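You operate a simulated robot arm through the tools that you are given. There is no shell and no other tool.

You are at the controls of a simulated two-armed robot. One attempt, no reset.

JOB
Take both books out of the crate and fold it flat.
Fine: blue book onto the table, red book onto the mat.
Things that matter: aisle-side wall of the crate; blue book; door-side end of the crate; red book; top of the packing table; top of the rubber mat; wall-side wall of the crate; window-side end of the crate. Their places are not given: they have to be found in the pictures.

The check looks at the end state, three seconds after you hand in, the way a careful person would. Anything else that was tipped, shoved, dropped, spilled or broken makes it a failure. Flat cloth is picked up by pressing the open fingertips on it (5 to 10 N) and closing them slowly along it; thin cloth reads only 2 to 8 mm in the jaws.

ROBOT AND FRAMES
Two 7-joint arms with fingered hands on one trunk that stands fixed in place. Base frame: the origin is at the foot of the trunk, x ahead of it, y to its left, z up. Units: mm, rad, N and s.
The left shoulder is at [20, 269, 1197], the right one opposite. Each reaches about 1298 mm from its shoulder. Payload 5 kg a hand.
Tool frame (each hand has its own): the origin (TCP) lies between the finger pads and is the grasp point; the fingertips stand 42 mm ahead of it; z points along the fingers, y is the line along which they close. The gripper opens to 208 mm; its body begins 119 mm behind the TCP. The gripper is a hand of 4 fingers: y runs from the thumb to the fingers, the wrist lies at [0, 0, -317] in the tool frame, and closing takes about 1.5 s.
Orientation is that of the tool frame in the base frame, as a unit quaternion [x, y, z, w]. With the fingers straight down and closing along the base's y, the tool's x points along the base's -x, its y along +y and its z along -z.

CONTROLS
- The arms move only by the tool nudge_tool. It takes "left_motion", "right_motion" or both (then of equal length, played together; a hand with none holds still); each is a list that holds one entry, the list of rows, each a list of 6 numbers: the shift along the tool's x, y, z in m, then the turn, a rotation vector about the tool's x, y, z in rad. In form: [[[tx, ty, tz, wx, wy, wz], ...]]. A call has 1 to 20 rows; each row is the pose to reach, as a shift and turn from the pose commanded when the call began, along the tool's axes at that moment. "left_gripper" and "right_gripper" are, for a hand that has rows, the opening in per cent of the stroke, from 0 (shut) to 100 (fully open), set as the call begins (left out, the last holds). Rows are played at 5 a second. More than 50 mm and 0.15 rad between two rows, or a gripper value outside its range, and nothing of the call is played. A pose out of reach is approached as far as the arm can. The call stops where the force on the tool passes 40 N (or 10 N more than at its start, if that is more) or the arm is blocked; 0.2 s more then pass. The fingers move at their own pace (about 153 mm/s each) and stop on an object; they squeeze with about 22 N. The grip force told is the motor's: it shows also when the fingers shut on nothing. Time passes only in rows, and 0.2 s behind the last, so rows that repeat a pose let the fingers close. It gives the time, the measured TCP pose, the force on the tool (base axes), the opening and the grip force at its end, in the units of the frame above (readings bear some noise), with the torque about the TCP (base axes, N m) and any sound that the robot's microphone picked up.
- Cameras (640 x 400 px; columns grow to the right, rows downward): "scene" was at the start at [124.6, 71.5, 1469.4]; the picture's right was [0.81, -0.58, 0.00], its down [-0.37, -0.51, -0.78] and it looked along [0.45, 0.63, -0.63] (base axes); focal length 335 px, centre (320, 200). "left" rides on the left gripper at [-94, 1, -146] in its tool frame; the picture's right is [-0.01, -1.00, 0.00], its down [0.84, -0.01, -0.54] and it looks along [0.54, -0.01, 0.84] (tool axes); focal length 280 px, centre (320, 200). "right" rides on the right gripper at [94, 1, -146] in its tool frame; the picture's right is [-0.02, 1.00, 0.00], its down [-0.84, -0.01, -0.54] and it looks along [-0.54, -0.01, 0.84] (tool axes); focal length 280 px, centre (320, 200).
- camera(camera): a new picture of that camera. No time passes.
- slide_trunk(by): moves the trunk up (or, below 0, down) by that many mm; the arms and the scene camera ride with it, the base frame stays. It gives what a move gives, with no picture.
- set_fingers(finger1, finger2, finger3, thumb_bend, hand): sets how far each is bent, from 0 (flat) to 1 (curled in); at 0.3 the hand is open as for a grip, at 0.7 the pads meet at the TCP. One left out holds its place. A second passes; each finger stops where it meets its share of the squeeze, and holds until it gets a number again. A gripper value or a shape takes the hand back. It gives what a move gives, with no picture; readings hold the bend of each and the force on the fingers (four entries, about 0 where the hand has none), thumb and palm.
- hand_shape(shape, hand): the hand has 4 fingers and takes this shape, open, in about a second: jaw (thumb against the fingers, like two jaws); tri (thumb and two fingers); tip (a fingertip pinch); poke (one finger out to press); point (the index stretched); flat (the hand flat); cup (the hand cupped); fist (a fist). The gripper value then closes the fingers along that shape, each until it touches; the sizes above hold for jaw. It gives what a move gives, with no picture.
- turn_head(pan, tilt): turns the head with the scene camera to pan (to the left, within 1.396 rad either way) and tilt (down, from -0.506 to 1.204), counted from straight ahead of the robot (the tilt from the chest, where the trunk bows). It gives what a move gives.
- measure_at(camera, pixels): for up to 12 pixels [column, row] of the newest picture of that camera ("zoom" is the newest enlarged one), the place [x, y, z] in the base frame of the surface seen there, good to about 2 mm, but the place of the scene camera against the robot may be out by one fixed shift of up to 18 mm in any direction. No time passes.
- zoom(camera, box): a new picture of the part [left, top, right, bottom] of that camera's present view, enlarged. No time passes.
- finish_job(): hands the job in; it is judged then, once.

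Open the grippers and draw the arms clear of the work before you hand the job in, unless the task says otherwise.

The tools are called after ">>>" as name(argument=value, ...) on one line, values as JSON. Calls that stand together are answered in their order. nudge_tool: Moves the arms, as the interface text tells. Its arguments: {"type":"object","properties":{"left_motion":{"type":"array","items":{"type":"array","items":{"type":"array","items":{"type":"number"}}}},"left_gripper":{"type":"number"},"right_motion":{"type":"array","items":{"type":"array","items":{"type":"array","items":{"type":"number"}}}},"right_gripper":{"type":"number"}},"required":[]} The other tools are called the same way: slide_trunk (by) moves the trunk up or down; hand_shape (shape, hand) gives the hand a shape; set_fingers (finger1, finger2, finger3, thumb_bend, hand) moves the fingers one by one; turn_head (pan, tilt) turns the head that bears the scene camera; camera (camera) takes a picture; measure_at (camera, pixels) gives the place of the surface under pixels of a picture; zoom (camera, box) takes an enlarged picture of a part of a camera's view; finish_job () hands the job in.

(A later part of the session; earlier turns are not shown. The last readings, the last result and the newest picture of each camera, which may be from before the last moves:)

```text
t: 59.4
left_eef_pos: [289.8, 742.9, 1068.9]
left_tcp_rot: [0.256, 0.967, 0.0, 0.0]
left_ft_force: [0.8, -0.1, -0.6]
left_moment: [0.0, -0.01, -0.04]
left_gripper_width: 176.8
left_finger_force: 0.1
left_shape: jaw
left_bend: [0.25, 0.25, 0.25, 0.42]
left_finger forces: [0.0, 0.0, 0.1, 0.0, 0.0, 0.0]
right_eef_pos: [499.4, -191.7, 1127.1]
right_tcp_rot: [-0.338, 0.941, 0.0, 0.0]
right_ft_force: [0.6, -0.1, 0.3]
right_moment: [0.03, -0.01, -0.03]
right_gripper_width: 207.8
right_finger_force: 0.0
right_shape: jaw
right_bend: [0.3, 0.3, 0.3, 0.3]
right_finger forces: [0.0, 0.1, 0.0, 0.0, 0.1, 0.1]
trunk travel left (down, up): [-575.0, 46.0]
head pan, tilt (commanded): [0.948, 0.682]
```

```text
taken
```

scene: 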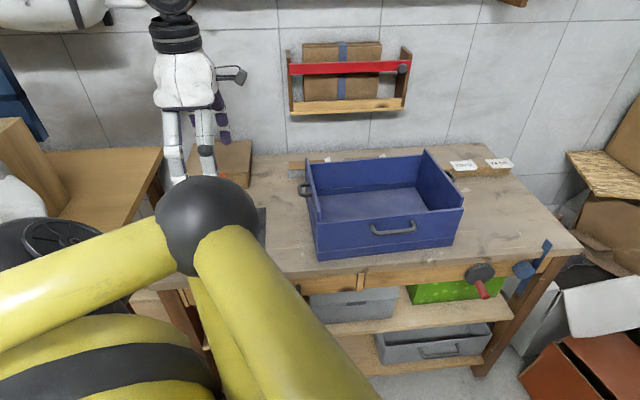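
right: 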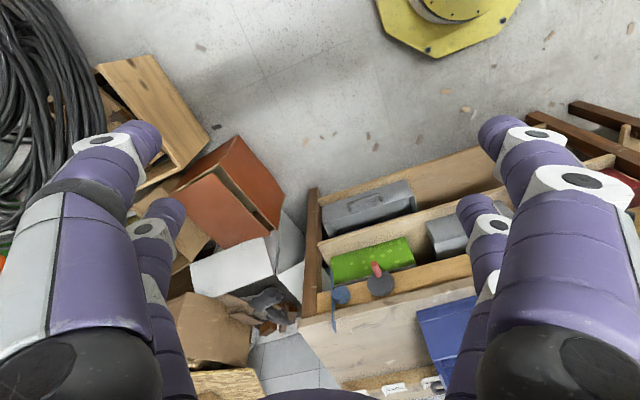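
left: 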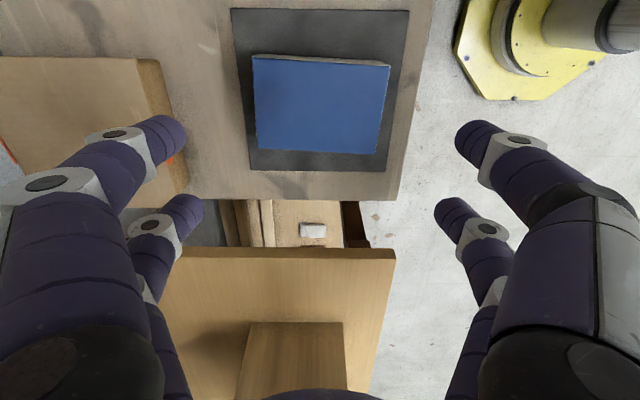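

Books are stacked on the mat and the crate is empty. Looking at the empty crate closely for the hinges of the ends.

>>> zoom(camera="scene", box=[290, 140, 480, 265])

>>> zoom(camera="scene", box=[400, 140, 475, 250])

>>> zoom(camera="scene", box=[290, 150, 370, 265])

```text
3.20 times, centred on (385, 202) of scene
```

zoom: 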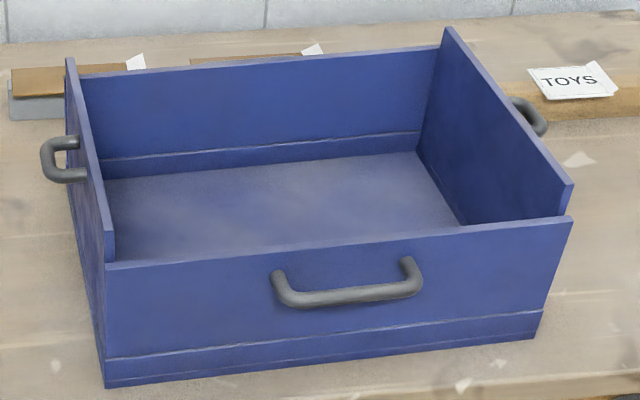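

```text
3.64 times, centred on (438, 195) of scene
```

zoom: 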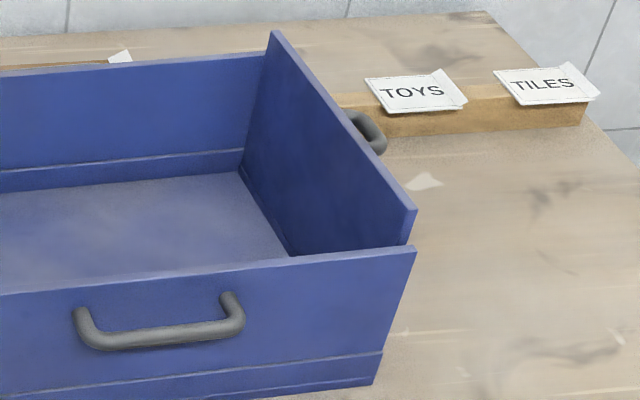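

```text
3.48 times, centred on (330, 208) of scene
```

zoom: 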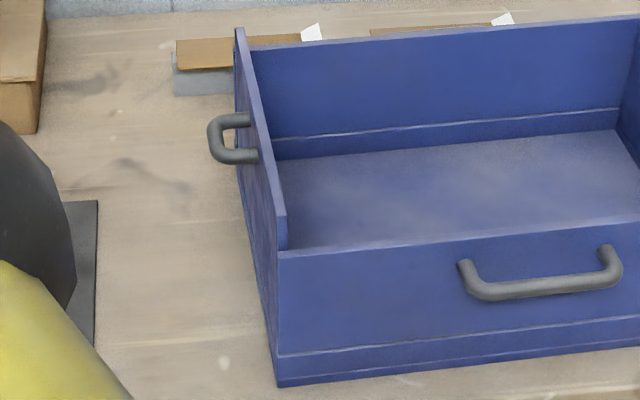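

The ends' rims lie at U'≈159 (left) and 508 (right), z 955, with the crate axis at az −27°. I'll bring the left hand outside the left end, digits straddling its handle (opening 62%), at (440,672), first at height.

>>> nudge_tool(left_motion=[[[-0.0415, 0.003, 0, 0, 0, -0.011], [-0.083, 0.006, 0, 0, 0, -0.022], [-0.125, 0.009, 0, 0, 0, -0.033], [-0.1662, 0.0123, 0, 0, 0, -0.045], [-0.1662, 0.0123, 0, 0, 0, -0.045], [-0.1662, 0.0123, 0, 0, 0, -0.045]]], left_gripper=62)

>>> camera(camera="left")

>>> camera(camera="scene")

```text
t: 60.8
left_eef_pos: [441.2, 672.0, 1067.4]
left_tcp_rot: [0.234, 0.972, 0.0, 0.0]
left_ft_force: [-0.2, 0.6, 0.4]
left_moment: [-0.01, 0.06, 0.01]
left_gripper_width: 129.2
left_finger_force: 0.0
left_shape: jaw
left_bend: [0.31, 0.31, 0.31, 0.71]
left_finger forces: [0.0, 0.0, 0.1, 0.0, 0.0, 0.0]
right_eef_pos: [498.8, -190.8, 1125.3]
right_tcp_rot: [-0.338, 0.941, 0.0, 0.0]
right_ft_force: [1.3, -0.5, -1.3]
right_moment: [-0.02, 0.01, 0.01]
right_gripper_width: 207.5
right_finger_force: 0.1
right_shape: jaw
right_bend: [0.3, 0.3, 0.3, 0.3]
right_finger forces: [0.0, 0.0, 0.0, 0.0, 0.1, 0.0]
trunk travel left (down, up): [-575.0, 46.0]
head pan, tilt (commanded): [0.948, 0.682]
```

```text
taken
```

left: 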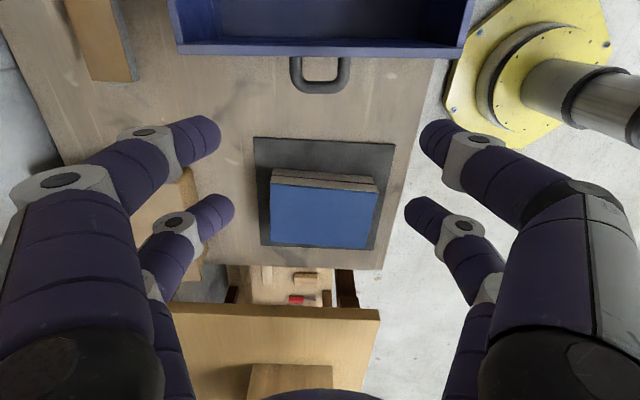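

```text
taken
```

scene: 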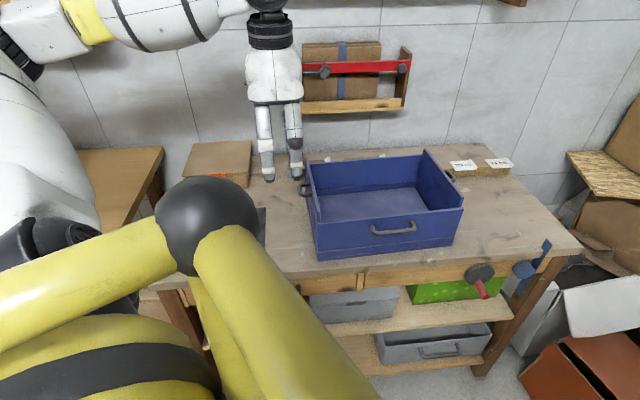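

The left-end handle appears at (320,75), centred between the digits. Measuring handle and rim precisely.

>>> measure_at(camera="left", pixels=[[320, 88], [298, 75], [344, 76], [178, 47], [466, 50], [320, 44], [320, 52], [200, 30], [440, 30]])

>>> zoom(camera="left", box=[150, 0, 490, 120])

```text
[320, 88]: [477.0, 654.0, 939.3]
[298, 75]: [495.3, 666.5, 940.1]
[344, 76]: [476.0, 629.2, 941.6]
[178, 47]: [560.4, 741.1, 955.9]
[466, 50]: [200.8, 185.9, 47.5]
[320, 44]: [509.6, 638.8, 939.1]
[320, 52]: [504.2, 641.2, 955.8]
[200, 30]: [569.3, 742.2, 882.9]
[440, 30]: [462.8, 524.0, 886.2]
```

```text
1.88 times, centred on (320, 60) of left
```

zoom: 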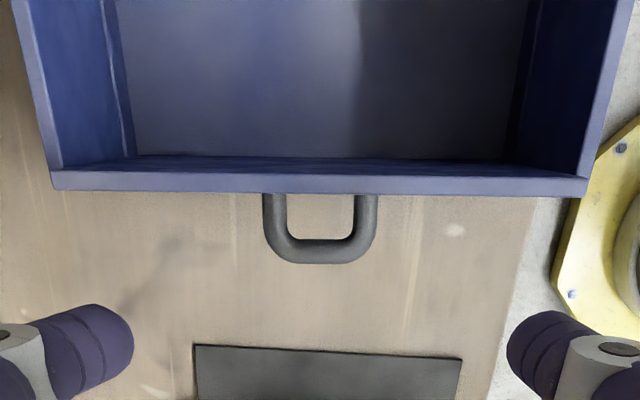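

Handle spans V' 775–822, rim outer face U'≈155; hand is at U'=86, V'=799. Lowering 100 mm so tips are at z≈925, then pushing 45 mm towards the crate (contact expected after ~25 mm).

>>> nudge_tool(left_motion=[[[0, 0, 0.03, 0, 0, 0], [0, 0, 0.06, 0, 0, 0], [0, 0, 0.09, 0, 0, 0], [0, 0, 0.1, 0, 0, 0], [0, 0, 0.1, 0, 0, 0], [-0.01, 0, 0.1, 0, 0, 0], [-0.02, 0, 0.1, 0, 0, 0], [-0.03, 0, 0.1, 0, 0, 0], [-0.037, 0, 0.1, 0, 0, 0], [-0.045, 0, 0.1, 0, 0, 0], [-0.045, 0, 0.1, 0, 0, 0]]])

>>> camera(camera="scene")

>>> camera(camera="left")

```text
t: 63.2
left_eef_pos: [479.3, 650.8, 968.2]
left_tcp_rot: [0.234, 0.972, 0.0, 0.001]
left_ft_force: [0.4, -0.1, 0.2]
left_moment: [-0.03, -0.01, 0.0]
left_gripper_width: 129.3
left_finger_force: 0.0
left_shape: jaw
left_bend: [0.31, 0.31, 0.31, 0.71]
left_finger forces: [0.0, 0.0, 0.0, 0.0, 0.0, 0.2]
right_eef_pos: [498.9, -190.4, 1126.2]
right_tcp_rot: [-0.337, 0.941, -0.001, 0.0]
right_ft_force: [-0.1, -0.1, -0.3]
right_moment: [0.01, 0.0, -0.02]
right_gripper_width: 207.8
right_finger_force: 0.0
right_shape: jaw
right_bend: [0.3, 0.3, 0.3, 0.3]
right_finger forces: [0.1, 0.0, 0.0, 0.0, 0.0, 0.1]
trunk travel left (down, up): [-575.0, 46.0]
head pan, tilt (commanded): [0.948, 0.682]
```

```text
taken
```

scene: 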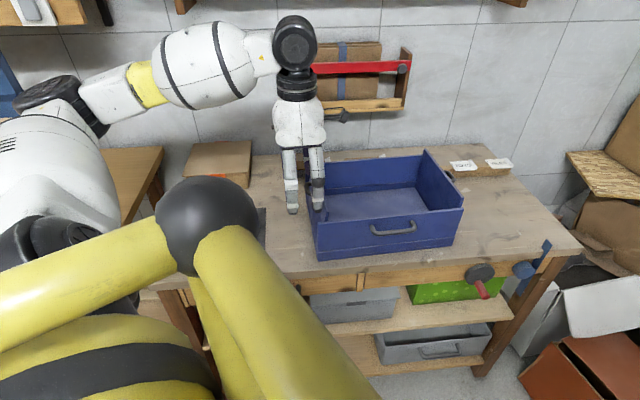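

```text
taken
```

left: 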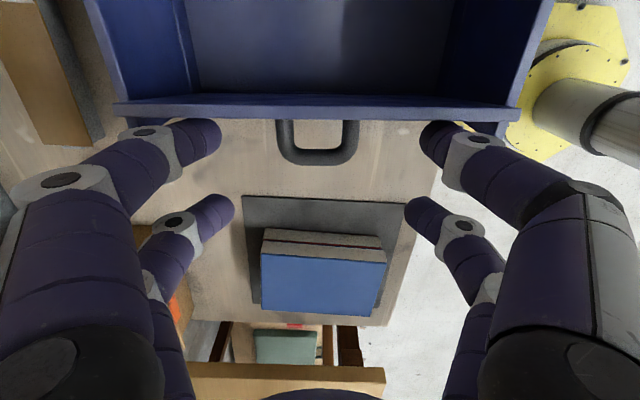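

No force yet. Measuring where the rim is now (left picture rows 105–115) and zooming on the contact.

>>> measure_at(camera="left", pixels=[[320, 112], [320, 104], [150, 108], [500, 115], [215, 130], [430, 130], [320, 155]])

>>> zoom(camera="scene", box=[265, 140, 365, 265])

```text
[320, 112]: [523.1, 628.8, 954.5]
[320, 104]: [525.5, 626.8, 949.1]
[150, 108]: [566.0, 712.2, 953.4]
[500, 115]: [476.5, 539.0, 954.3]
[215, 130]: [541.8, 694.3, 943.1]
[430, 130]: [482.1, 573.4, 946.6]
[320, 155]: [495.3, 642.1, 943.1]
```

```text
3.20 times, centred on (315, 202) of scene
```

zoom: 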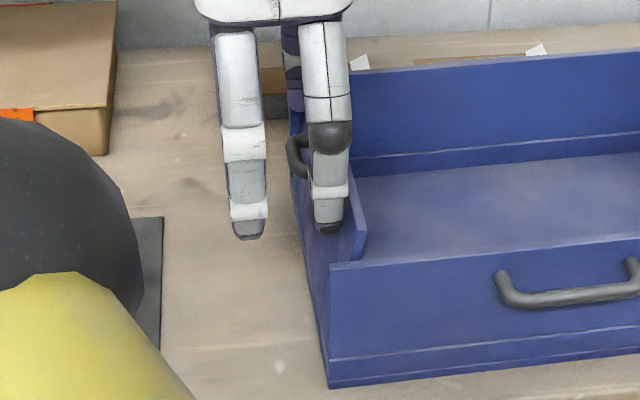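

The panel is already tilting inward (rim now at U'≈179) with hardly any force. Pushing on another 50 mm slowly.

>>> nudge_tool(left_motion=[[[-0.01, 0, 0, 0, 0, 0], [-0.02, 0, 0, 0, 0, 0], [-0.03, 0, 0, 0, 0, 0], [-0.04, 0, 0, 0, 0, 0], [-0.05, 0, 0, 0, 0, 0], [-0.05, 0, 0, 0, 0, 0]]])

>>> camera(camera="left")

>>> zoom(camera="scene", box=[265, 120, 465, 270])

```text
t: 64.6
left_eef_pos: [523.5, 628.2, 968.9]
left_tcp_rot: [0.235, 0.972, 0.0, 0.0]
left_ft_force: [0.0, -0.3, -0.7]
left_moment: [0.02, 0.01, 0.0]
left_gripper_width: 129.3
left_finger_force: 0.1
left_shape: jaw
left_bend: [0.31, 0.31, 0.31, 0.71]
left_finger forces: [0.0, 0.0, 0.1, 0.0, 0.1, 0.1]
right_eef_pos: [498.8, -191.8, 1125.7]
right_tcp_rot: [-0.338, 0.941, 0.0, 0.001]
right_ft_force: [0.9, -0.4, 0.9]
right_moment: [0.0, 0.0, 0.01]
right_gripper_width: 208.0
right_finger_force: 0.1
right_shape: jaw
right_bend: [0.3, 0.3, 0.3, 0.3]
right_finger forces: [0.2, 0.1, 0.0, 0.0, 0.1, 0.1]
trunk travel left (down, up): [-575.0, 46.0]
head pan, tilt (commanded): [0.948, 0.682]
```

```text
taken
```

left: 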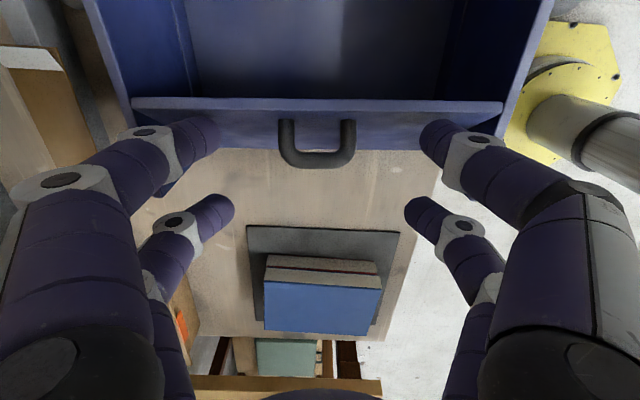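

```text
2.67 times, centred on (365, 195) of scene
```

zoom: 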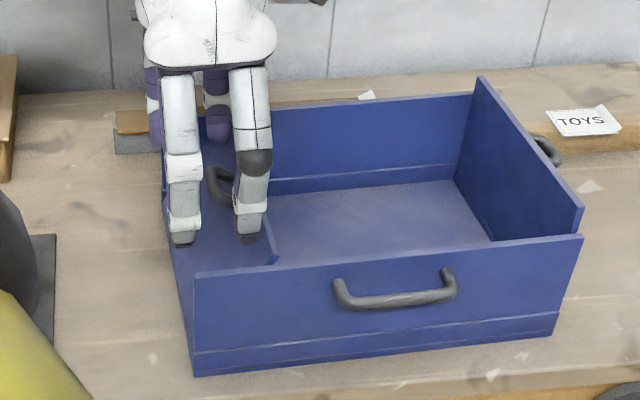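

The panel tilts ~30° and stays by hinge friction. Following its arc: moving inward and down to fold it to ~75°.

>>> nudge_tool(left_motion=[[[-0.009, 0, 0.0115, 0, 0, 0], [-0.016, 0, 0.018, 0, 0, 0], [-0.022, 0, 0.0235, 0, 0, 0], [-0.0325, 0, 0.0345, 0, 0, 0], [-0.038, 0, 0.042, 0, 0, 0], [-0.042, 0, 0.049, 0, 0, 0], [-0.049, 0, 0.0625, 0, 0, 0], [-0.053, 0, 0.071, 0, 0, 0], [-0.055, 0, 0.079, 0, 0, 0], [-0.055, 0, 0.079, 0, 0, 0]]])

>>> camera(camera="left")

>>> zoom(camera="scene", box=[265, 120, 465, 270])

```text
t: 66.8
left_eef_pos: [572.6, 603.8, 890.2]
left_tcp_rot: [0.235, 0.972, 0.0, 0.0]
left_ft_force: [-0.3, 0.0, 0.5]
left_moment: [-0.01, 0.01, 0.0]
left_gripper_width: 129.5
left_finger_force: 0.0
left_shape: jaw
left_bend: [0.31, 0.31, 0.31, 0.71]
left_finger forces: [0.1, 0.0, 0.1, 0.1, 0.0, 0.0]
right_eef_pos: [499.4, -191.0, 1125.5]
right_tcp_rot: [-0.338, 0.941, 0.0, 0.0]
right_ft_force: [-0.1, -0.2, 0.1]
right_moment: [0.0, 0.0, 0.0]
right_gripper_width: 207.9
right_finger_force: 0.0
right_shape: jaw
right_bend: [0.3, 0.3, 0.3, 0.3]
right_finger forces: [0.1, 0.0, 0.0, 0.1, 0.1, 0.0]
trunk travel left (down, up): [-575.0, 46.0]
head pan, tilt (commanded): [0.948, 0.682]
```

```text
taken
```

left: 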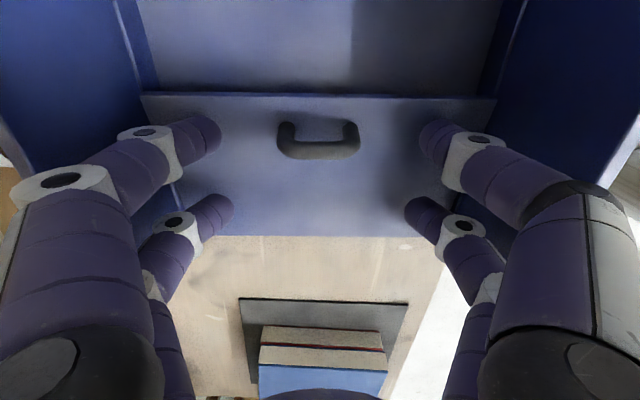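

```text
2.67 times, centred on (365, 195) of scene
```

zoom: 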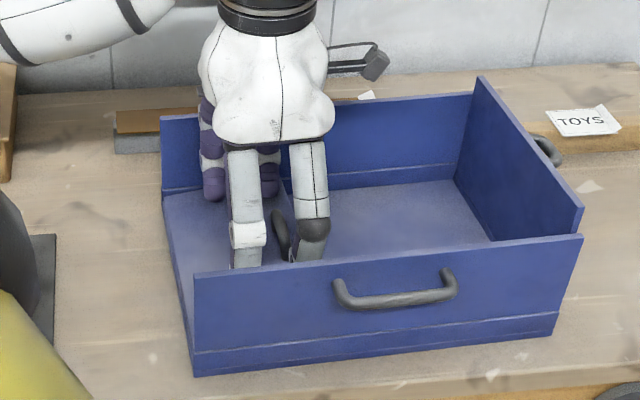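

The left end is nearly down. Measuring its free edge (320,100) and hinge side (330,228) for the remaining angle.

>>> measure_at(camera="left", pixels=[[240, 101], [400, 103], [240, 150], [240, 190], [270, 228], [370, 228], [320, 60], [320, 200], [320, 148]])

```text
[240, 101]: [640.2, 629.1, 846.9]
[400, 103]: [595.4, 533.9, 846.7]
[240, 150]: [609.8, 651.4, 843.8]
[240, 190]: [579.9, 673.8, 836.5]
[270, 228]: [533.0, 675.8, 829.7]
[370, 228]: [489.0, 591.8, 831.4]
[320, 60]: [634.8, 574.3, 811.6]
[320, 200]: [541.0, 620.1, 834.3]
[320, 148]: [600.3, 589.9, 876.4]
```

Panel's at ~82° (free edge z 847, hinge side 830). Pressing straight down ~20 mm until it lies flat.

>>> nudge_tool(left_motion=[[[-0.001, 0, 0.005, 0, 0, 0], [-0.002, 0, 0.01, 0, 0, 0], [-0.002, 0, 0.014, 0, 0, 0], [-0.002, 0, 0.017, 0, 0, 0], [-0.002, 0, 0.02, 0, 0, 0], [-0.002, 0, 0.02, 0, 0, 0]]])

>>> camera(camera="left")

>>> measure_at(camera="left", pixels=[[240, 101], [400, 103], [240, 150], [240, 190], [270, 225], [370, 225], [320, 60], [320, 200]])

```text
t: 68.2
left_eef_pos: [573.3, 602.0, 872.2]
left_tcp_rot: [0.234, 0.972, 0.001, 0.0]
left_ft_force: [-2.6, 2.2, 15.4]
left_moment: [0.15, 0.52, -0.08]
left_gripper_width: 128.6
left_finger_force: 0.0
left_shape: jaw
left_bend: [0.31, 0.31, 0.31, 0.71]
left_finger forces: [1.9, 4.7, 8.6, 0.1, 0.0, 0.0]
right_eef_pos: [499.3, -193.4, 1127.6]
right_tcp_rot: [-0.336, 0.942, -0.001, -0.001]
right_ft_force: [-0.5, 0.0, -0.1]
right_moment: [0.05, 0.03, 0.03]
right_gripper_width: 208.0
right_finger_force: 0.0
right_shape: jaw
right_bend: [0.3, 0.3, 0.3, 0.3]
right_finger forces: [0.1, 0.0, 0.0, 0.0, 0.0, 0.0]
trunk travel left (down, up): [-575.0, 46.0]
head pan, tilt (commanded): [0.948, 0.682]
```

```text
taken
```

left: 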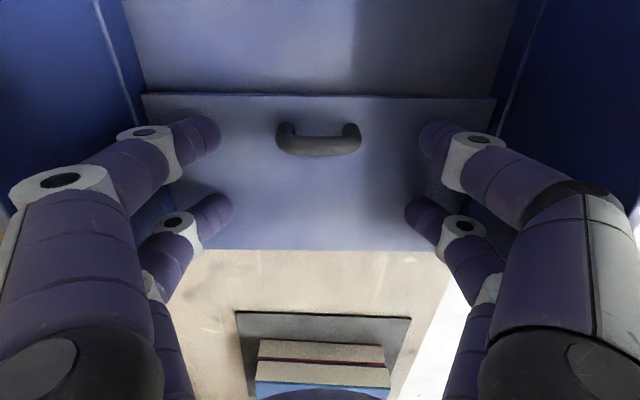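

```text
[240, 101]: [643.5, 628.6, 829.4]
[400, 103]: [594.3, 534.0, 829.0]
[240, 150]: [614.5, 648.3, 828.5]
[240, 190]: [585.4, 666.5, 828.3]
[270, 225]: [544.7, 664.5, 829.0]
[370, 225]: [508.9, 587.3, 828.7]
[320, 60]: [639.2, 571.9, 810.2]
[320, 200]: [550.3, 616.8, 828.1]
```

The left end is flat (z≈829 everywhere, 15 N press). Lifting off and moving above the right end to (825,475), turning 90° so the jaw closes along the crate's length.

>>> nudge_tool(left_motion=[[[0, 0, -0.04, 0, 0, 0], [0, 0, -0.08, 0, 0, 0], [0, 0, -0.12, 0, 0, 0], [0, 0, -0.16, 0, 0, 0], [0, 0, -0.2, 0, 0, 0], [-0.035, 0, -0.2, 0, 0, -0.14], [-0.07, 0, -0.2, 0, 0, -0.28], [-0.105, 0, -0.2, 0, 0, -0.42], [-0.14, 0, -0.2, 0, 0, -0.56], [-0.175, 0, -0.2, 0, 0, -0.7], [-0.21, 0, -0.2, 0, 0, -0.84], [-0.245, 0, -0.2, 0, 0, -0.98], [-0.28, 0, -0.2, 0, 0, -1.12], [-0.28, 0, -0.2, 0, 0, -1.26], [-0.28, 0, -0.2, 0, 0, -1.4], [-0.28, 0, -0.2, 0, 0, -1.5], [-0.28, 0, -0.2, 0, 0, -1.571], [-0.28, 0, -0.2, 0, 0, -1.571]]])

>>> camera(camera="left")

>>> camera(camera="scene")

```text
t: 72.0
left_eef_pos: [823.6, 474.2, 1070.0]
left_tcp_rot: [-0.522, 0.853, -0.001, 0.001]
left_ft_force: [0.1, -0.1, 0.3]
left_moment: [-0.01, -0.01, -0.02]
left_gripper_width: 129.0
left_finger_force: 0.0
left_shape: jaw
left_bend: [0.31, 0.31, 0.31, 0.71]
left_finger forces: [0.0, 0.0, 0.1, 0.0, 0.1, 0.0]
right_eef_pos: [499.4, -191.3, 1126.0]
right_tcp_rot: [-0.337, 0.941, 0.0, 0.0]
right_ft_force: [0.2, 0.0, 0.4]
right_moment: [-0.03, -0.01, 0.0]
right_gripper_width: 208.0
right_finger_force: 0.2
right_shape: jaw
right_bend: [0.3, 0.3, 0.3, 0.3]
right_finger forces: [0.1, 0.1, 0.1, 0.1, 0.0, 0.0]
trunk travel left (down, up): [-575.0, 46.0]
head pan, tilt (commanded): [0.948, 0.682]
```

```text
taken
```

left: 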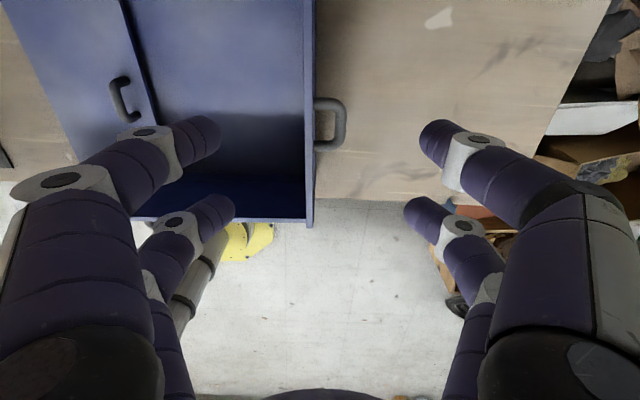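

```text
taken
```

scene: 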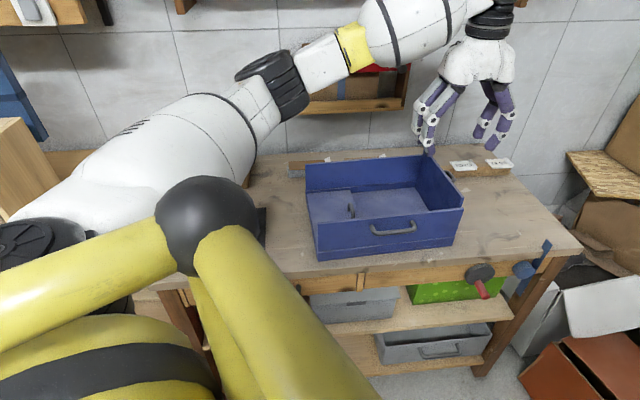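

In the left view the right end's rim runs at column ~309 with its handle at (332,122); the left end stays down. Measuring them.

>>> measure_at(camera="left", pixels=[[343, 122], [330, 101], [330, 145], [309, 120], [309, 215], [309, 30], [100, 100], [135, 80], [220, 60]])

```text
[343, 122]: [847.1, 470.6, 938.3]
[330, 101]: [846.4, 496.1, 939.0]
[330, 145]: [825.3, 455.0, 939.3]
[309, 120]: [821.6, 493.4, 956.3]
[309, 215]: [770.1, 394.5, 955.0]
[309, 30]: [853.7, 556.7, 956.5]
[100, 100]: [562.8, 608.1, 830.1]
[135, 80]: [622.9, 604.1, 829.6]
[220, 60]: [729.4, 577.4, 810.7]
```

Handle centre V'=804, outer edge U'=540. Lowering so the outer digits hang behind the handle (tips z≈912), then drawing inward 80 mm.

>>> nudge_tool(left_motion=[[[-0.003, 0, 0.03, 0, 0, 0], [-0.006, 0, 0.06, 0, 0, 0], [-0.006, 0, 0.09, 0, 0, 0], [-0.006, 0, 0.116, 0, 0, 0], [-0.006, 0, 0.116, 0, 0, 0], [-0.006, 0.015, 0.116, 0, 0, 0], [-0.006, 0.03, 0.116, 0, 0, 0], [-0.006, 0.04, 0.116, 0, 0, 0], [-0.006, 0.05, 0.116, 0, 0, 0], [-0.006, 0.06, 0.116, 0, 0, 0], [-0.006, 0.07, 0.116, 0, 0, 0], [-0.006, 0.08, 0.116, 0, 0, 0], [-0.006, 0.08, 0.116, 0, 0, 0]]])

>>> camera(camera="left")

>>> zoom(camera="scene", box=[290, 100, 490, 270])

```text
t: 74.8
left_eef_pos: [753.8, 515.5, 954.0]
left_tcp_rot: [-0.522, 0.853, 0.0, 0.001]
left_ft_force: [0.1, -0.2, -0.7]
left_moment: [0.01, 0.02, -0.03]
left_gripper_width: 129.2
left_finger_force: 0.0
left_shape: jaw
left_bend: [0.31, 0.31, 0.31, 0.71]
left_finger forces: [0.1, 0.0, 0.5, 0.1, 0.1, 0.1]
right_eef_pos: [497.4, -191.2, 1127.0]
right_tcp_rot: [-0.337, 0.941, 0.0, 0.0]
right_ft_force: [0.6, -0.3, -0.3]
right_moment: [0.0, 0.01, -0.04]
right_gripper_width: 208.1
right_finger_force: 0.0
right_shape: jaw
right_bend: [0.3, 0.3, 0.3, 0.3]
right_finger forces: [0.0, 0.1, 0.1, 0.0, 0.1, 0.0]
trunk travel left (down, up): [-575.0, 46.0]
head pan, tilt (commanded): [0.948, 0.682]
```

```text
taken
```

left: 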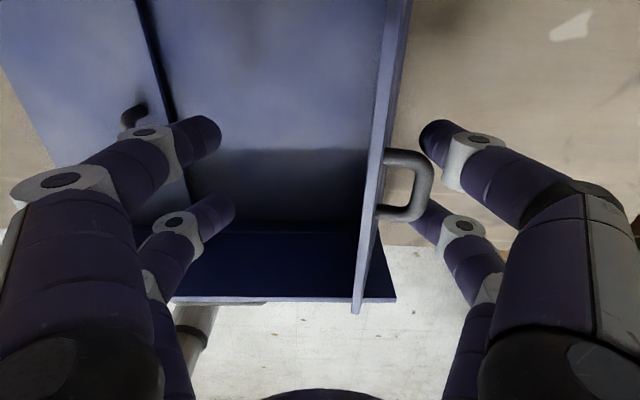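

```text
2.35 times, centred on (390, 185) of scene
```

zoom: 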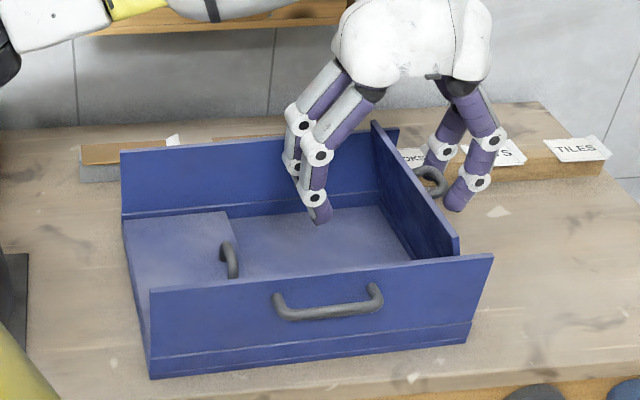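

The right end now leans inward, hooked by its handle at (425,185) in the left view. Pulling on another 45 mm.

>>> nudge_tool(left_motion=[[[0, 0.01, 0, 0, 0, 0], [0, 0.02, 0, 0, 0, 0], [0, 0.03, 0, 0, 0, 0], [0, 0.04, 0.002, 0, 0, 0], [0, 0.05, 0.004, 0, 0, 0], [0, 0.05, 0.004, 0, 0, 0]]])

>>> camera(camera="left")

>>> zoom(camera="scene", box=[290, 100, 490, 270])

```text
t: 76.2
left_eef_pos: [711.6, 540.3, 951.2]
left_tcp_rot: [-0.522, 0.853, -0.001, 0.001]
left_ft_force: [-0.5, -0.6, -0.7]
left_moment: [0.02, 0.0, 0.01]
left_gripper_width: 129.2
left_finger_force: 0.0
left_shape: jaw
left_bend: [0.31, 0.31, 0.31, 0.71]
left_finger forces: [0.1, 0.0, 0.3, 0.0, 0.1, 0.0]
right_eef_pos: [498.1, -191.9, 1126.2]
right_tcp_rot: [-0.338, 0.941, 0.0, 0.0]
right_ft_force: [-0.6, -0.2, -0.4]
right_moment: [0.0, 0.01, 0.03]
right_gripper_width: 208.0
right_finger_force: 0.1
right_shape: jaw
right_bend: [0.3, 0.3, 0.3, 0.3]
right_finger forces: [0.1, 0.0, 0.1, 0.0, 0.1, 0.0]
trunk travel left (down, up): [-575.0, 46.0]
head pan, tilt (commanded): [0.948, 0.682]
```

```text
taken
```

left: 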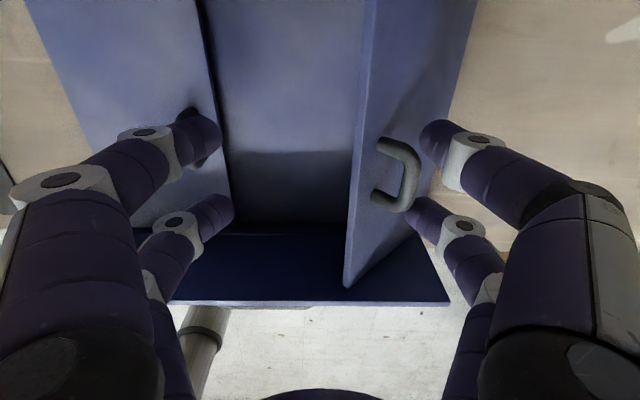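

```text
2.35 times, centred on (390, 185) of scene
```

zoom: 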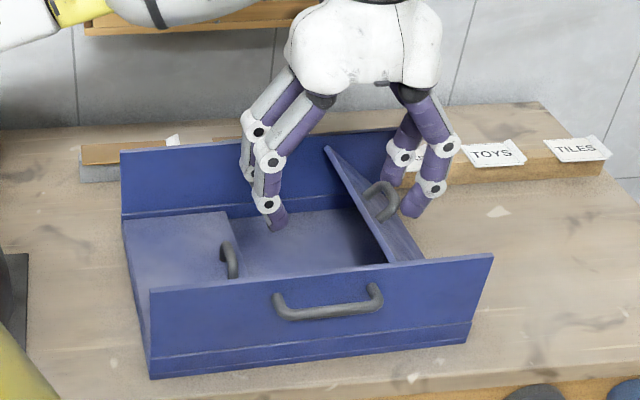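

The right end leans ~40°. Measuring its edge and handle before switching the hand to press it down.

>>> measure_at(camera="left", pixels=[[367, 100], [358, 200], [347, 285], [395, 160], [405, 205], [385, 120], [400, 100], [430, 60], [440, 290]])

```text
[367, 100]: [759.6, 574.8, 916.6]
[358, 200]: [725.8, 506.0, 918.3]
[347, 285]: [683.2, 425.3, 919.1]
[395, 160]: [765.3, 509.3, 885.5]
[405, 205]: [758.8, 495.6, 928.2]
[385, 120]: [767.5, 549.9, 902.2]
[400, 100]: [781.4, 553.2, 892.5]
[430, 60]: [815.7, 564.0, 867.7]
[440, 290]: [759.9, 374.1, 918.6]
```

Panel edge is at U'≈415, z 918 (≈43°). Raising, turning the hand back 90° and positioning outside the panel at U'=488.

>>> nudge_tool(left_motion=[[[0, -0.003, -0.03, 0, 0, 0], [0, -0.006, -0.07, 0, 0, 0], [0, -0.008, -0.117, 0, 0, 0], [0, -0.02, -0.117, 0, 0, 0.14], [0, -0.03, -0.117, 0, 0, 0.28], [0, -0.04, -0.117, 0, 0, 0.42], [0, -0.05, -0.117, 0, 0, 0.56], [0, -0.06, -0.117, 0, 0, 0.7], [0, -0.07, -0.117, 0, 0, 0.84], [0, -0.08, -0.117, 0, 0, 0.98], [0, -0.09, -0.117, 0, 0, 1.12], [0, -0.1, -0.117, 0, 0, 1.26], [0, -0.1, -0.117, 0, 0, 1.4], [0, -0.1, -0.117, 0, 0, 1.5], [0, -0.1, -0.117, 0, 0, 1.571], [0, -0.1, -0.117, 0, 0, 1.571]]])

>>> camera(camera="left")

```text
t: 79.6
left_eef_pos: [799.9, 493.7, 1066.3]
left_tcp_rot: [0.235, 0.972, -0.001, 0.001]
left_ft_force: [0.4, 0.0, -0.2]
left_moment: [-0.04, -0.01, -0.01]
left_gripper_width: 129.2
left_finger_force: 0.2
left_shape: jaw
left_bend: [0.31, 0.31, 0.31, 0.71]
left_finger forces: [0.1, 0.0, 0.0, 0.0, 0.0, 0.0]
right_eef_pos: [498.1, -192.1, 1127.6]
right_tcp_rot: [-0.338, 0.941, 0.0, 0.0]
right_ft_force: [0.7, 0.8, 0.1]
right_moment: [-0.03, -0.01, -0.03]
right_gripper_width: 208.0
right_finger_force: 0.1
right_shape: jaw
right_bend: [0.3, 0.3, 0.3, 0.3]
right_finger forces: [0.0, 0.0, 0.1, 0.1, 0.0, 0.0]
trunk travel left (down, up): [-575.0, 46.0]
head pan, tilt (commanded): [0.948, 0.682]
```

```text
taken
```

left: 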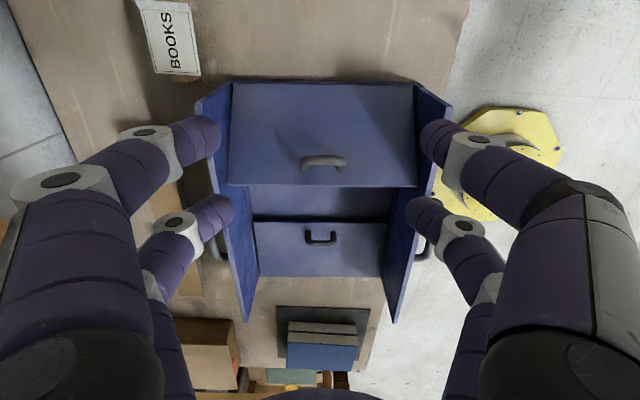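

Hand is outside the leaning panel with digits straddling its handle. Lowering and following the arc down to about 84°.

>>> nudge_tool(left_motion=[[[0, 0, 0.035, 0, 0, 0], [0, 0, 0.075, 0, 0, 0], [0, 0, 0.105, 0, 0, 0], [0.007, 0, 0.11, 0, 0, 0], [0.013, 0, 0.1135, 0, 0, 0], [0.02, 0, 0.12, 0, 0, 0], [0.0257, 0, 0.126, 0, 0, 0], [0.031, 0, 0.1325, 0, 0, 0], [0.036, 0, 0.139, 0, 0, 0], [0.0443, 0, 0.1536, 0, 0, 0], [0.0475, 0, 0.161, 0, 0, 0], [0.0504, 0, 0.1692, 0, 0, 0], [0.0525, 0, 0.177, 0, 0, 0], [0.0545, 0, 0.1855, 0, 0, 0], [0.0545, 0, 0.1855, 0, 0, 0]]])

>>> camera(camera="left")

>>> zoom(camera="scene", box=[290, 100, 490, 270])

```text
t: 82.8
left_eef_pos: [752.5, 519.1, 881.1]
left_tcp_rot: [0.234, 0.972, 0.0, 0.002]
left_ft_force: [-1.1, -0.4, 0.2]
left_moment: [0.04, 0.02, 0.02]
left_gripper_width: 129.1
left_finger_force: 0.2
left_shape: jaw
left_bend: [0.31, 0.31, 0.31, 0.71]
left_finger forces: [0.0, 0.1, 0.0, 0.0, 0.0, 0.0]
right_eef_pos: [498.4, -191.9, 1126.7]
right_tcp_rot: [-0.338, 0.941, 0.0, 0.0]
right_ft_force: [0.2, -0.5, 0.0]
right_moment: [-0.02, 0.0, 0.0]
right_gripper_width: 207.7
right_finger_force: 0.1
right_shape: jaw
right_bend: [0.3, 0.3, 0.3, 0.3]
right_finger forces: [0.0, 0.0, 0.0, 0.1, 0.0, 0.1]
trunk travel left (down, up): [-575.0, 46.0]
head pan, tilt (commanded): [0.948, 0.682]
```

```text
taken
```

left: 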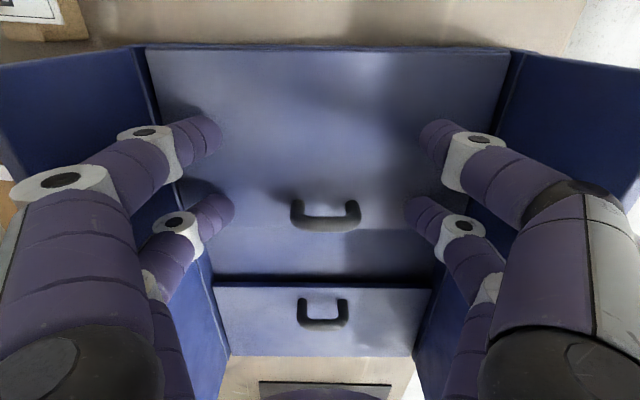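

```text
2.35 times, centred on (390, 185) of scene
```

zoom: 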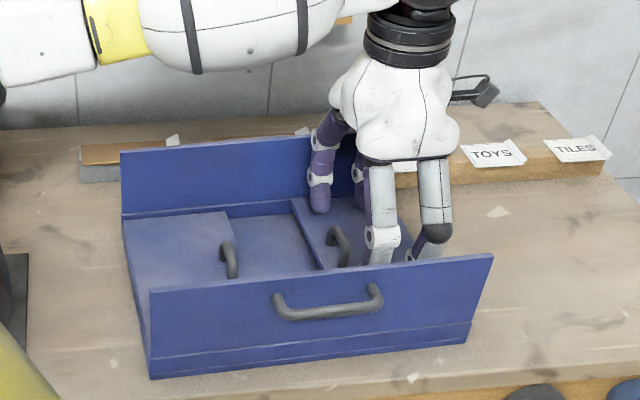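

The right end is nearly flat too. Pressing down the last ~12 mm.

>>> nudge_tool(left_motion=[[[0.001, 0, 0.004, 0, 0, 0], [0.002, 0, 0.008, 0, 0, 0], [0.002, 0, 0.011, 0, 0, 0], [0.002, 0, 0.013, 0, 0, 0], [0.002, 0, 0.013, 0, 0, 0]]])

>>> camera(camera="left")

>>> measure_at(camera="left", pixels=[[250, 100], [400, 100], [250, 200], [400, 200], [260, 225], [385, 225], [320, 60], [250, 310], [390, 310], [320, 260]])

```text
t: 84.0
left_eef_pos: [749.5, 518.5, 870.6]
left_tcp_rot: [0.233, 0.972, 0.0, 0.002]
left_ft_force: [-0.7, 0.5, 19.9]
left_moment: [0.38, 0.06, 0.07]
left_gripper_width: 128.5
left_finger_force: 0.1
left_shape: jaw
left_bend: [0.31, 0.31, 0.31, 0.71]
left_finger forces: [6.6, 5.4, 8.5, 0.0, 0.0, 0.0]
right_eef_pos: [497.2, -192.4, 1127.6]
right_tcp_rot: [-0.338, 0.941, 0.0, 0.001]
right_ft_force: [1.3, 0.5, -0.1]
right_moment: [0.01, 0.0, 0.04]
right_gripper_width: 207.7
right_finger_force: 0.0
right_shape: jaw
right_bend: [0.3, 0.3, 0.3, 0.3]
right_finger forces: [0.1, 0.0, 0.0, 0.0, 0.0, 0.0]
trunk travel left (down, up): [-575.0, 46.0]
head pan, tilt (commanded): [0.948, 0.682]
```

```text
taken
```

left: 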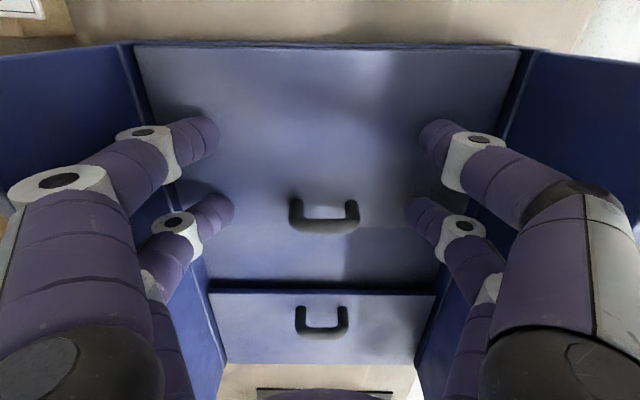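

```text
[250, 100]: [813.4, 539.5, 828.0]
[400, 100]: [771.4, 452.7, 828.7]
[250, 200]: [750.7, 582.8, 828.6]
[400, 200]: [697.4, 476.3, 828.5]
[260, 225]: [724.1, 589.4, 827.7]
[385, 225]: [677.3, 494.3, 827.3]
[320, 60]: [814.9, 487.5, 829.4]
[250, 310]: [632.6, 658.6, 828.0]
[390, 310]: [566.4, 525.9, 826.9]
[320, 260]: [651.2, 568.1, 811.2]
```

Both ends lie flat at z≈828. Raising and moving to the aisle side of the near wall, turning so the jaw straddles along the wall's length.

>>> nudge_tool(left_motion=[[[0, 0, -0.04, 0, 0, 0], [0, 0, -0.08, 0, 0, 0], [0, 0, -0.12, 0, 0, 0], [0, 0, -0.16, 0, 0, 0], [0, 0, -0.2, 0, 0, 0], [0.012, -0.025, -0.2, 0, 0, -0.14], [0.024, -0.05, -0.2, 0, 0, -0.28], [0.036, -0.075, -0.2, 0, 0, -0.42], [0.048, -0.1, -0.2, 0, 0, -0.56], [0.06, -0.125, -0.2, 0, 0, -0.7], [0.072, -0.15, -0.2, 0, 0, -0.84], [0.084, -0.175, -0.2, 0, 0, -0.98], [0.0965, -0.204, -0.2, 0, 0, -1.12], [0.0965, -0.204, -0.2, 0, 0, -1.26], [0.0965, -0.204, -0.2, 0, 0, -1.4], [0.0965, -0.204, -0.2, 0, 0, -1.5], [0.0965, -0.204, -0.2, 0, 0, -1.571], [0.0965, -0.204, -0.2, 0, 0, -1.571]]], left_gripper=80)

>>> camera(camera="left")

>>> camera(camera="scene")

```text
t: 87.8
left_eef_pos: [569.2, 381.9, 1068.1]
left_tcp_rot: [-0.522, 0.853, -0.001, 0.001]
left_ft_force: [-0.5, -0.2, 0.3]
left_moment: [-0.02, -0.02, 0.02]
left_gripper_width: 166.0
left_finger_force: 0.0
left_shape: jaw
left_bend: [0.25, 0.25, 0.26, 0.48]
left_finger forces: [0.0, 0.0, 0.0, 0.0, 0.0, 0.1]
right_eef_pos: [498.4, -191.2, 1126.4]
right_tcp_rot: [-0.337, 0.941, 0.001, -0.001]
right_ft_force: [0.3, -0.4, 0.1]
right_moment: [0.01, -0.01, 0.01]
right_gripper_width: 208.0
right_finger_force: 0.1
right_shape: jaw
right_bend: [0.3, 0.3, 0.3, 0.3]
right_finger forces: [0.0, 0.0, 0.0, 0.1, 0.1, 0.1]
trunk travel left (down, up): [-575.0, 46.0]
head pan, tilt (commanded): [0.948, 0.682]
```

```text
taken
```

left: 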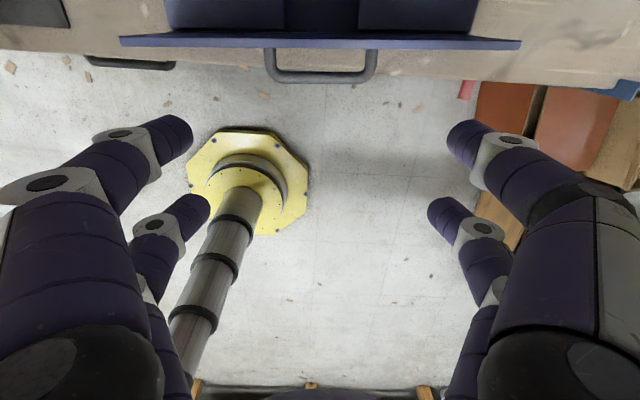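

```text
taken
```

scene: 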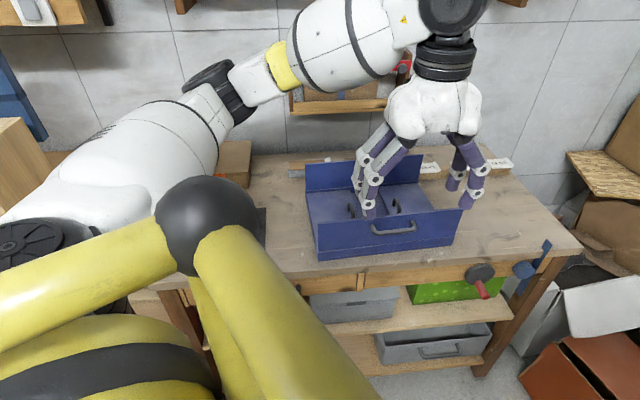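

Near wall's rim is at row ~42 and its handle at (320,70) in the left view, between the digits. Measuring both.

>>> measure_at(camera="left", pixels=[[320, 80], [270, 65], [372, 65], [320, 42], [140, 43], [500, 45], [320, 36], [130, 66], [60, 40], [550, 75]])

>>> measure_at(camera="scene", pixels=[[338, 247], [338, 250], [338, 254], [338, 258], [420, 242], [420, 246], [372, 228], [416, 224], [395, 234]])

```text
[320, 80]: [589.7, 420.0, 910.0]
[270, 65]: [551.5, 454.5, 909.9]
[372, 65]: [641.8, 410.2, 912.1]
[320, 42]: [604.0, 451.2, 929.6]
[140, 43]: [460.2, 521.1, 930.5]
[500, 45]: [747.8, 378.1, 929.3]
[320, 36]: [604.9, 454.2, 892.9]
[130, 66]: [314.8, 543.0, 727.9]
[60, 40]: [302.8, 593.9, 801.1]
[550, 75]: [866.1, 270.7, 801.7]
```

```text
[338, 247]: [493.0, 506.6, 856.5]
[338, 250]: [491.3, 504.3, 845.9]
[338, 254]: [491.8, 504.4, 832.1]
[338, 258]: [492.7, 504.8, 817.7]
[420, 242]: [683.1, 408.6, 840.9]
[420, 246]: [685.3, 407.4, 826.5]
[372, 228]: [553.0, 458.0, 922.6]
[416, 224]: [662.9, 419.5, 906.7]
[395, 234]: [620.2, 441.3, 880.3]
```

Wall rim outer face V'≈675, handle U' 282–386, hinge seam ≈z 838. Hand is centred on it; lowering so tips are at z≈913 outside the wall and pushing it inward to ~45°.

>>> nudge_tool(left_motion=[[[0, 0, 0.035, 0, 0, 0], [0, 0, 0.075, 0, 0, 0], [0, 0, 0.113, 0, 0, 0], [0, 0, 0.113, 0, 0, 0], [-0.015, 0, 0.113, 0, 0, 0], [-0.029, 0, 0.113, 0, 0, 0], [-0.039, 0, 0.1137, 0, 0, 0], [-0.0486, 0, 0.1143, 0, 0, 0], [-0.058, 0, 0.117, 0, 0, 0], [-0.0672, 0, 0.1205, 0, 0, 0], [-0.075, 0, 0.1255, 0, 0, 0], [-0.0835, 0, 0.1315, 0, 0, 0], [-0.0835, 0, 0.1315, 0, 0, 0]]])

>>> camera(camera="left")

>>> zoom(camera="scene", box=[290, 100, 490, 270])

```text
t: 90.6
left_eef_pos: [608.0, 455.7, 936.3]
left_tcp_rot: [-0.521, 0.853, 0.0, 0.001]
left_ft_force: [-0.4, 0.5, 0.4]
left_moment: [0.0, -0.01, 0.0]
left_gripper_width: 166.2
left_finger_force: 0.1
left_shape: jaw
left_bend: [0.25, 0.25, 0.26, 0.48]
left_finger forces: [0.0, 0.1, 0.0, 0.0, 0.0, 0.0]
right_eef_pos: [498.2, -191.6, 1125.6]
right_tcp_rot: [-0.338, 0.941, 0.0, 0.0]
right_ft_force: [-0.4, -0.3, 0.2]
right_moment: [0.01, 0.0, -0.01]
right_gripper_width: 207.9
right_finger_force: 0.1
right_shape: jaw
right_bend: [0.3, 0.3, 0.3, 0.3]
right_finger forces: [0.1, 0.1, 0.0, 0.1, 0.1, 0.0]
trunk travel left (down, up): [-575.0, 46.0]
head pan, tilt (commanded): [0.948, 0.682]
```

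```text
taken
```

left: 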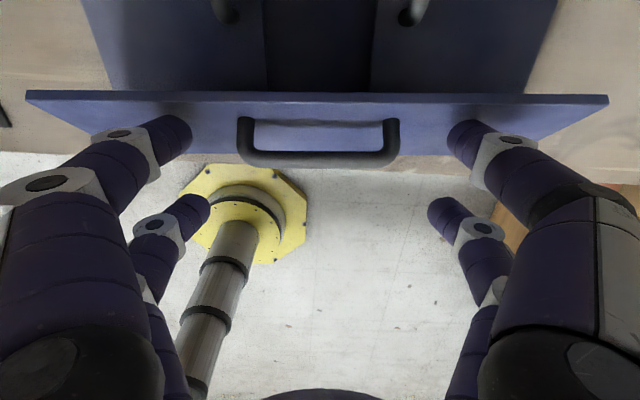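

```text
2.35 times, centred on (390, 185) of scene
```

zoom: 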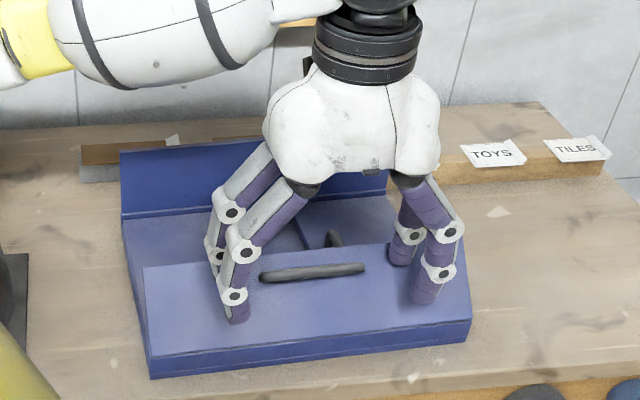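

The aisle wall is at ~45°. Continuing the arc down to ~85°.

>>> nudge_tool(left_motion=[[[-0.007, 0, 0.007, 0, 0, 0], [-0.013, 0, 0.0147, 0, 0, 0], [-0.018, 0, 0.023, 0, 0, 0], [-0.0215, 0, 0.0323, 0, 0, 0], [-0.0235, 0, 0.039, 0, 0, 0], [-0.0248, 0, 0.045, 0, 0, 0], [-0.0248, 0, 0.045, 0, 0, 0]]])

>>> camera(camera="left")

>>> measure_at(camera="left", pixels=[[240, 120], [400, 120], [320, 110], [240, 170], [400, 170], [320, 200], [320, 60], [320, 145]])

```text
t: 92.2
left_eef_pos: [620.0, 478.4, 891.6]
left_tcp_rot: [-0.522, 0.853, 0.0, 0.001]
left_ft_force: [-0.2, -0.4, 0.1]
left_moment: [0.01, -0.02, -0.02]
left_gripper_width: 166.0
left_finger_force: 0.1
left_shape: jaw
left_bend: [0.25, 0.25, 0.26, 0.48]
left_finger forces: [0.0, 0.0, 0.0, 0.1, 0.0, 0.1]
right_eef_pos: [499.1, -191.0, 1126.7]
right_tcp_rot: [-0.338, 0.941, 0.0, 0.0]
right_ft_force: [-0.2, -0.1, 0.2]
right_moment: [-0.03, -0.04, -0.03]
right_gripper_width: 207.8
right_finger_force: 0.1
right_shape: jaw
right_bend: [0.3, 0.3, 0.3, 0.3]
right_finger forces: [0.1, 0.0, 0.0, 0.0, 0.0, 0.1]
trunk travel left (down, up): [-575.0, 46.0]
head pan, tilt (commanded): [0.948, 0.682]
```

```text
taken
```

left: 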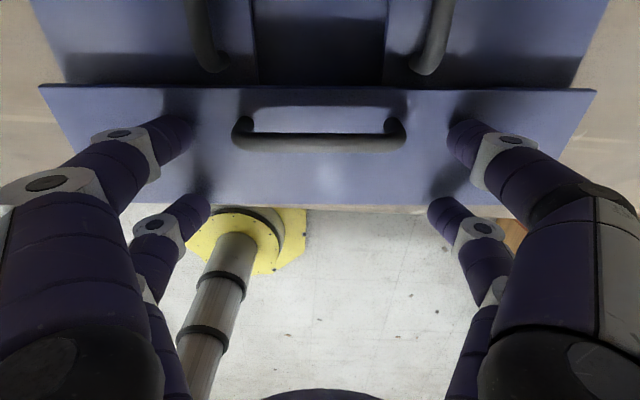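

```text
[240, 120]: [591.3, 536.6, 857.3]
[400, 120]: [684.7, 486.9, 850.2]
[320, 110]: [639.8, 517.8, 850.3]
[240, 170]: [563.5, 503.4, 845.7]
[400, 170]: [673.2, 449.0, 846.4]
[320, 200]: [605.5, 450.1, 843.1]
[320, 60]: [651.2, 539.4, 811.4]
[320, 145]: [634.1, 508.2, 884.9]
```

Nearly flat (edge 851, hinge side 843). Pressing down ~9 mm more.

>>> nudge_tool(left_motion=[[[-0.001, 0, 0.003, 0, 0, 0], [-0.001, 0, 0.006, 0, 0, 0], [-0.001, 0, 0.008, 0, 0, 0], [-0.001, 0, 0.009, 0, 0, 0], [-0.001, 0, 0.009, 0, 0, 0]]])

>>> camera(camera="left")

>>> measure_at(camera="left", pixels=[[120, 95], [520, 100], [320, 110], [230, 180], [410, 180], [320, 200], [320, 60], [320, 92]])

```text
t: 93.4
left_eef_pos: [620.0, 479.0, 885.5]
left_tcp_rot: [-0.522, 0.853, -0.002, 0.002]
left_ft_force: [4.5, 2.3, 25.7]
left_moment: [0.59, 1.6, -0.32]
left_gripper_width: 165.1
left_finger_force: 0.1
left_shape: jaw
left_bend: [0.24, 0.24, 0.25, 0.48]
left_finger forces: [8.1, 13.8, 3.9, 0.0, 0.0, 0.0]
right_eef_pos: [498.4, -191.8, 1127.9]
right_tcp_rot: [-0.339, 0.941, 0.0, 0.0]
right_ft_force: [0.2, -0.3, 0.0]
right_moment: [0.0, 0.01, 0.02]
right_gripper_width: 208.1
right_finger_force: 0.1
right_shape: jaw
right_bend: [0.3, 0.3, 0.3, 0.3]
right_finger forces: [0.1, 0.0, 0.1, 0.0, 0.0, 0.1]
trunk travel left (down, up): [-575.0, 46.0]
head pan, tilt (commanded): [0.948, 0.682]
```

```text
taken
```

left: 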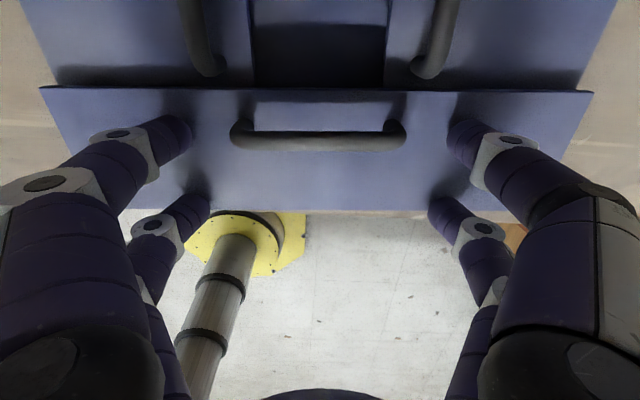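

```text
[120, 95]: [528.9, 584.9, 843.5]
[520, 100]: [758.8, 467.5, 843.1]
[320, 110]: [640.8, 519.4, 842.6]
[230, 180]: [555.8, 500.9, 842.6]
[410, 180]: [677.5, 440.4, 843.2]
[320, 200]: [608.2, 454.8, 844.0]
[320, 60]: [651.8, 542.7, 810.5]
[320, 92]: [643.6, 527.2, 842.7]
```

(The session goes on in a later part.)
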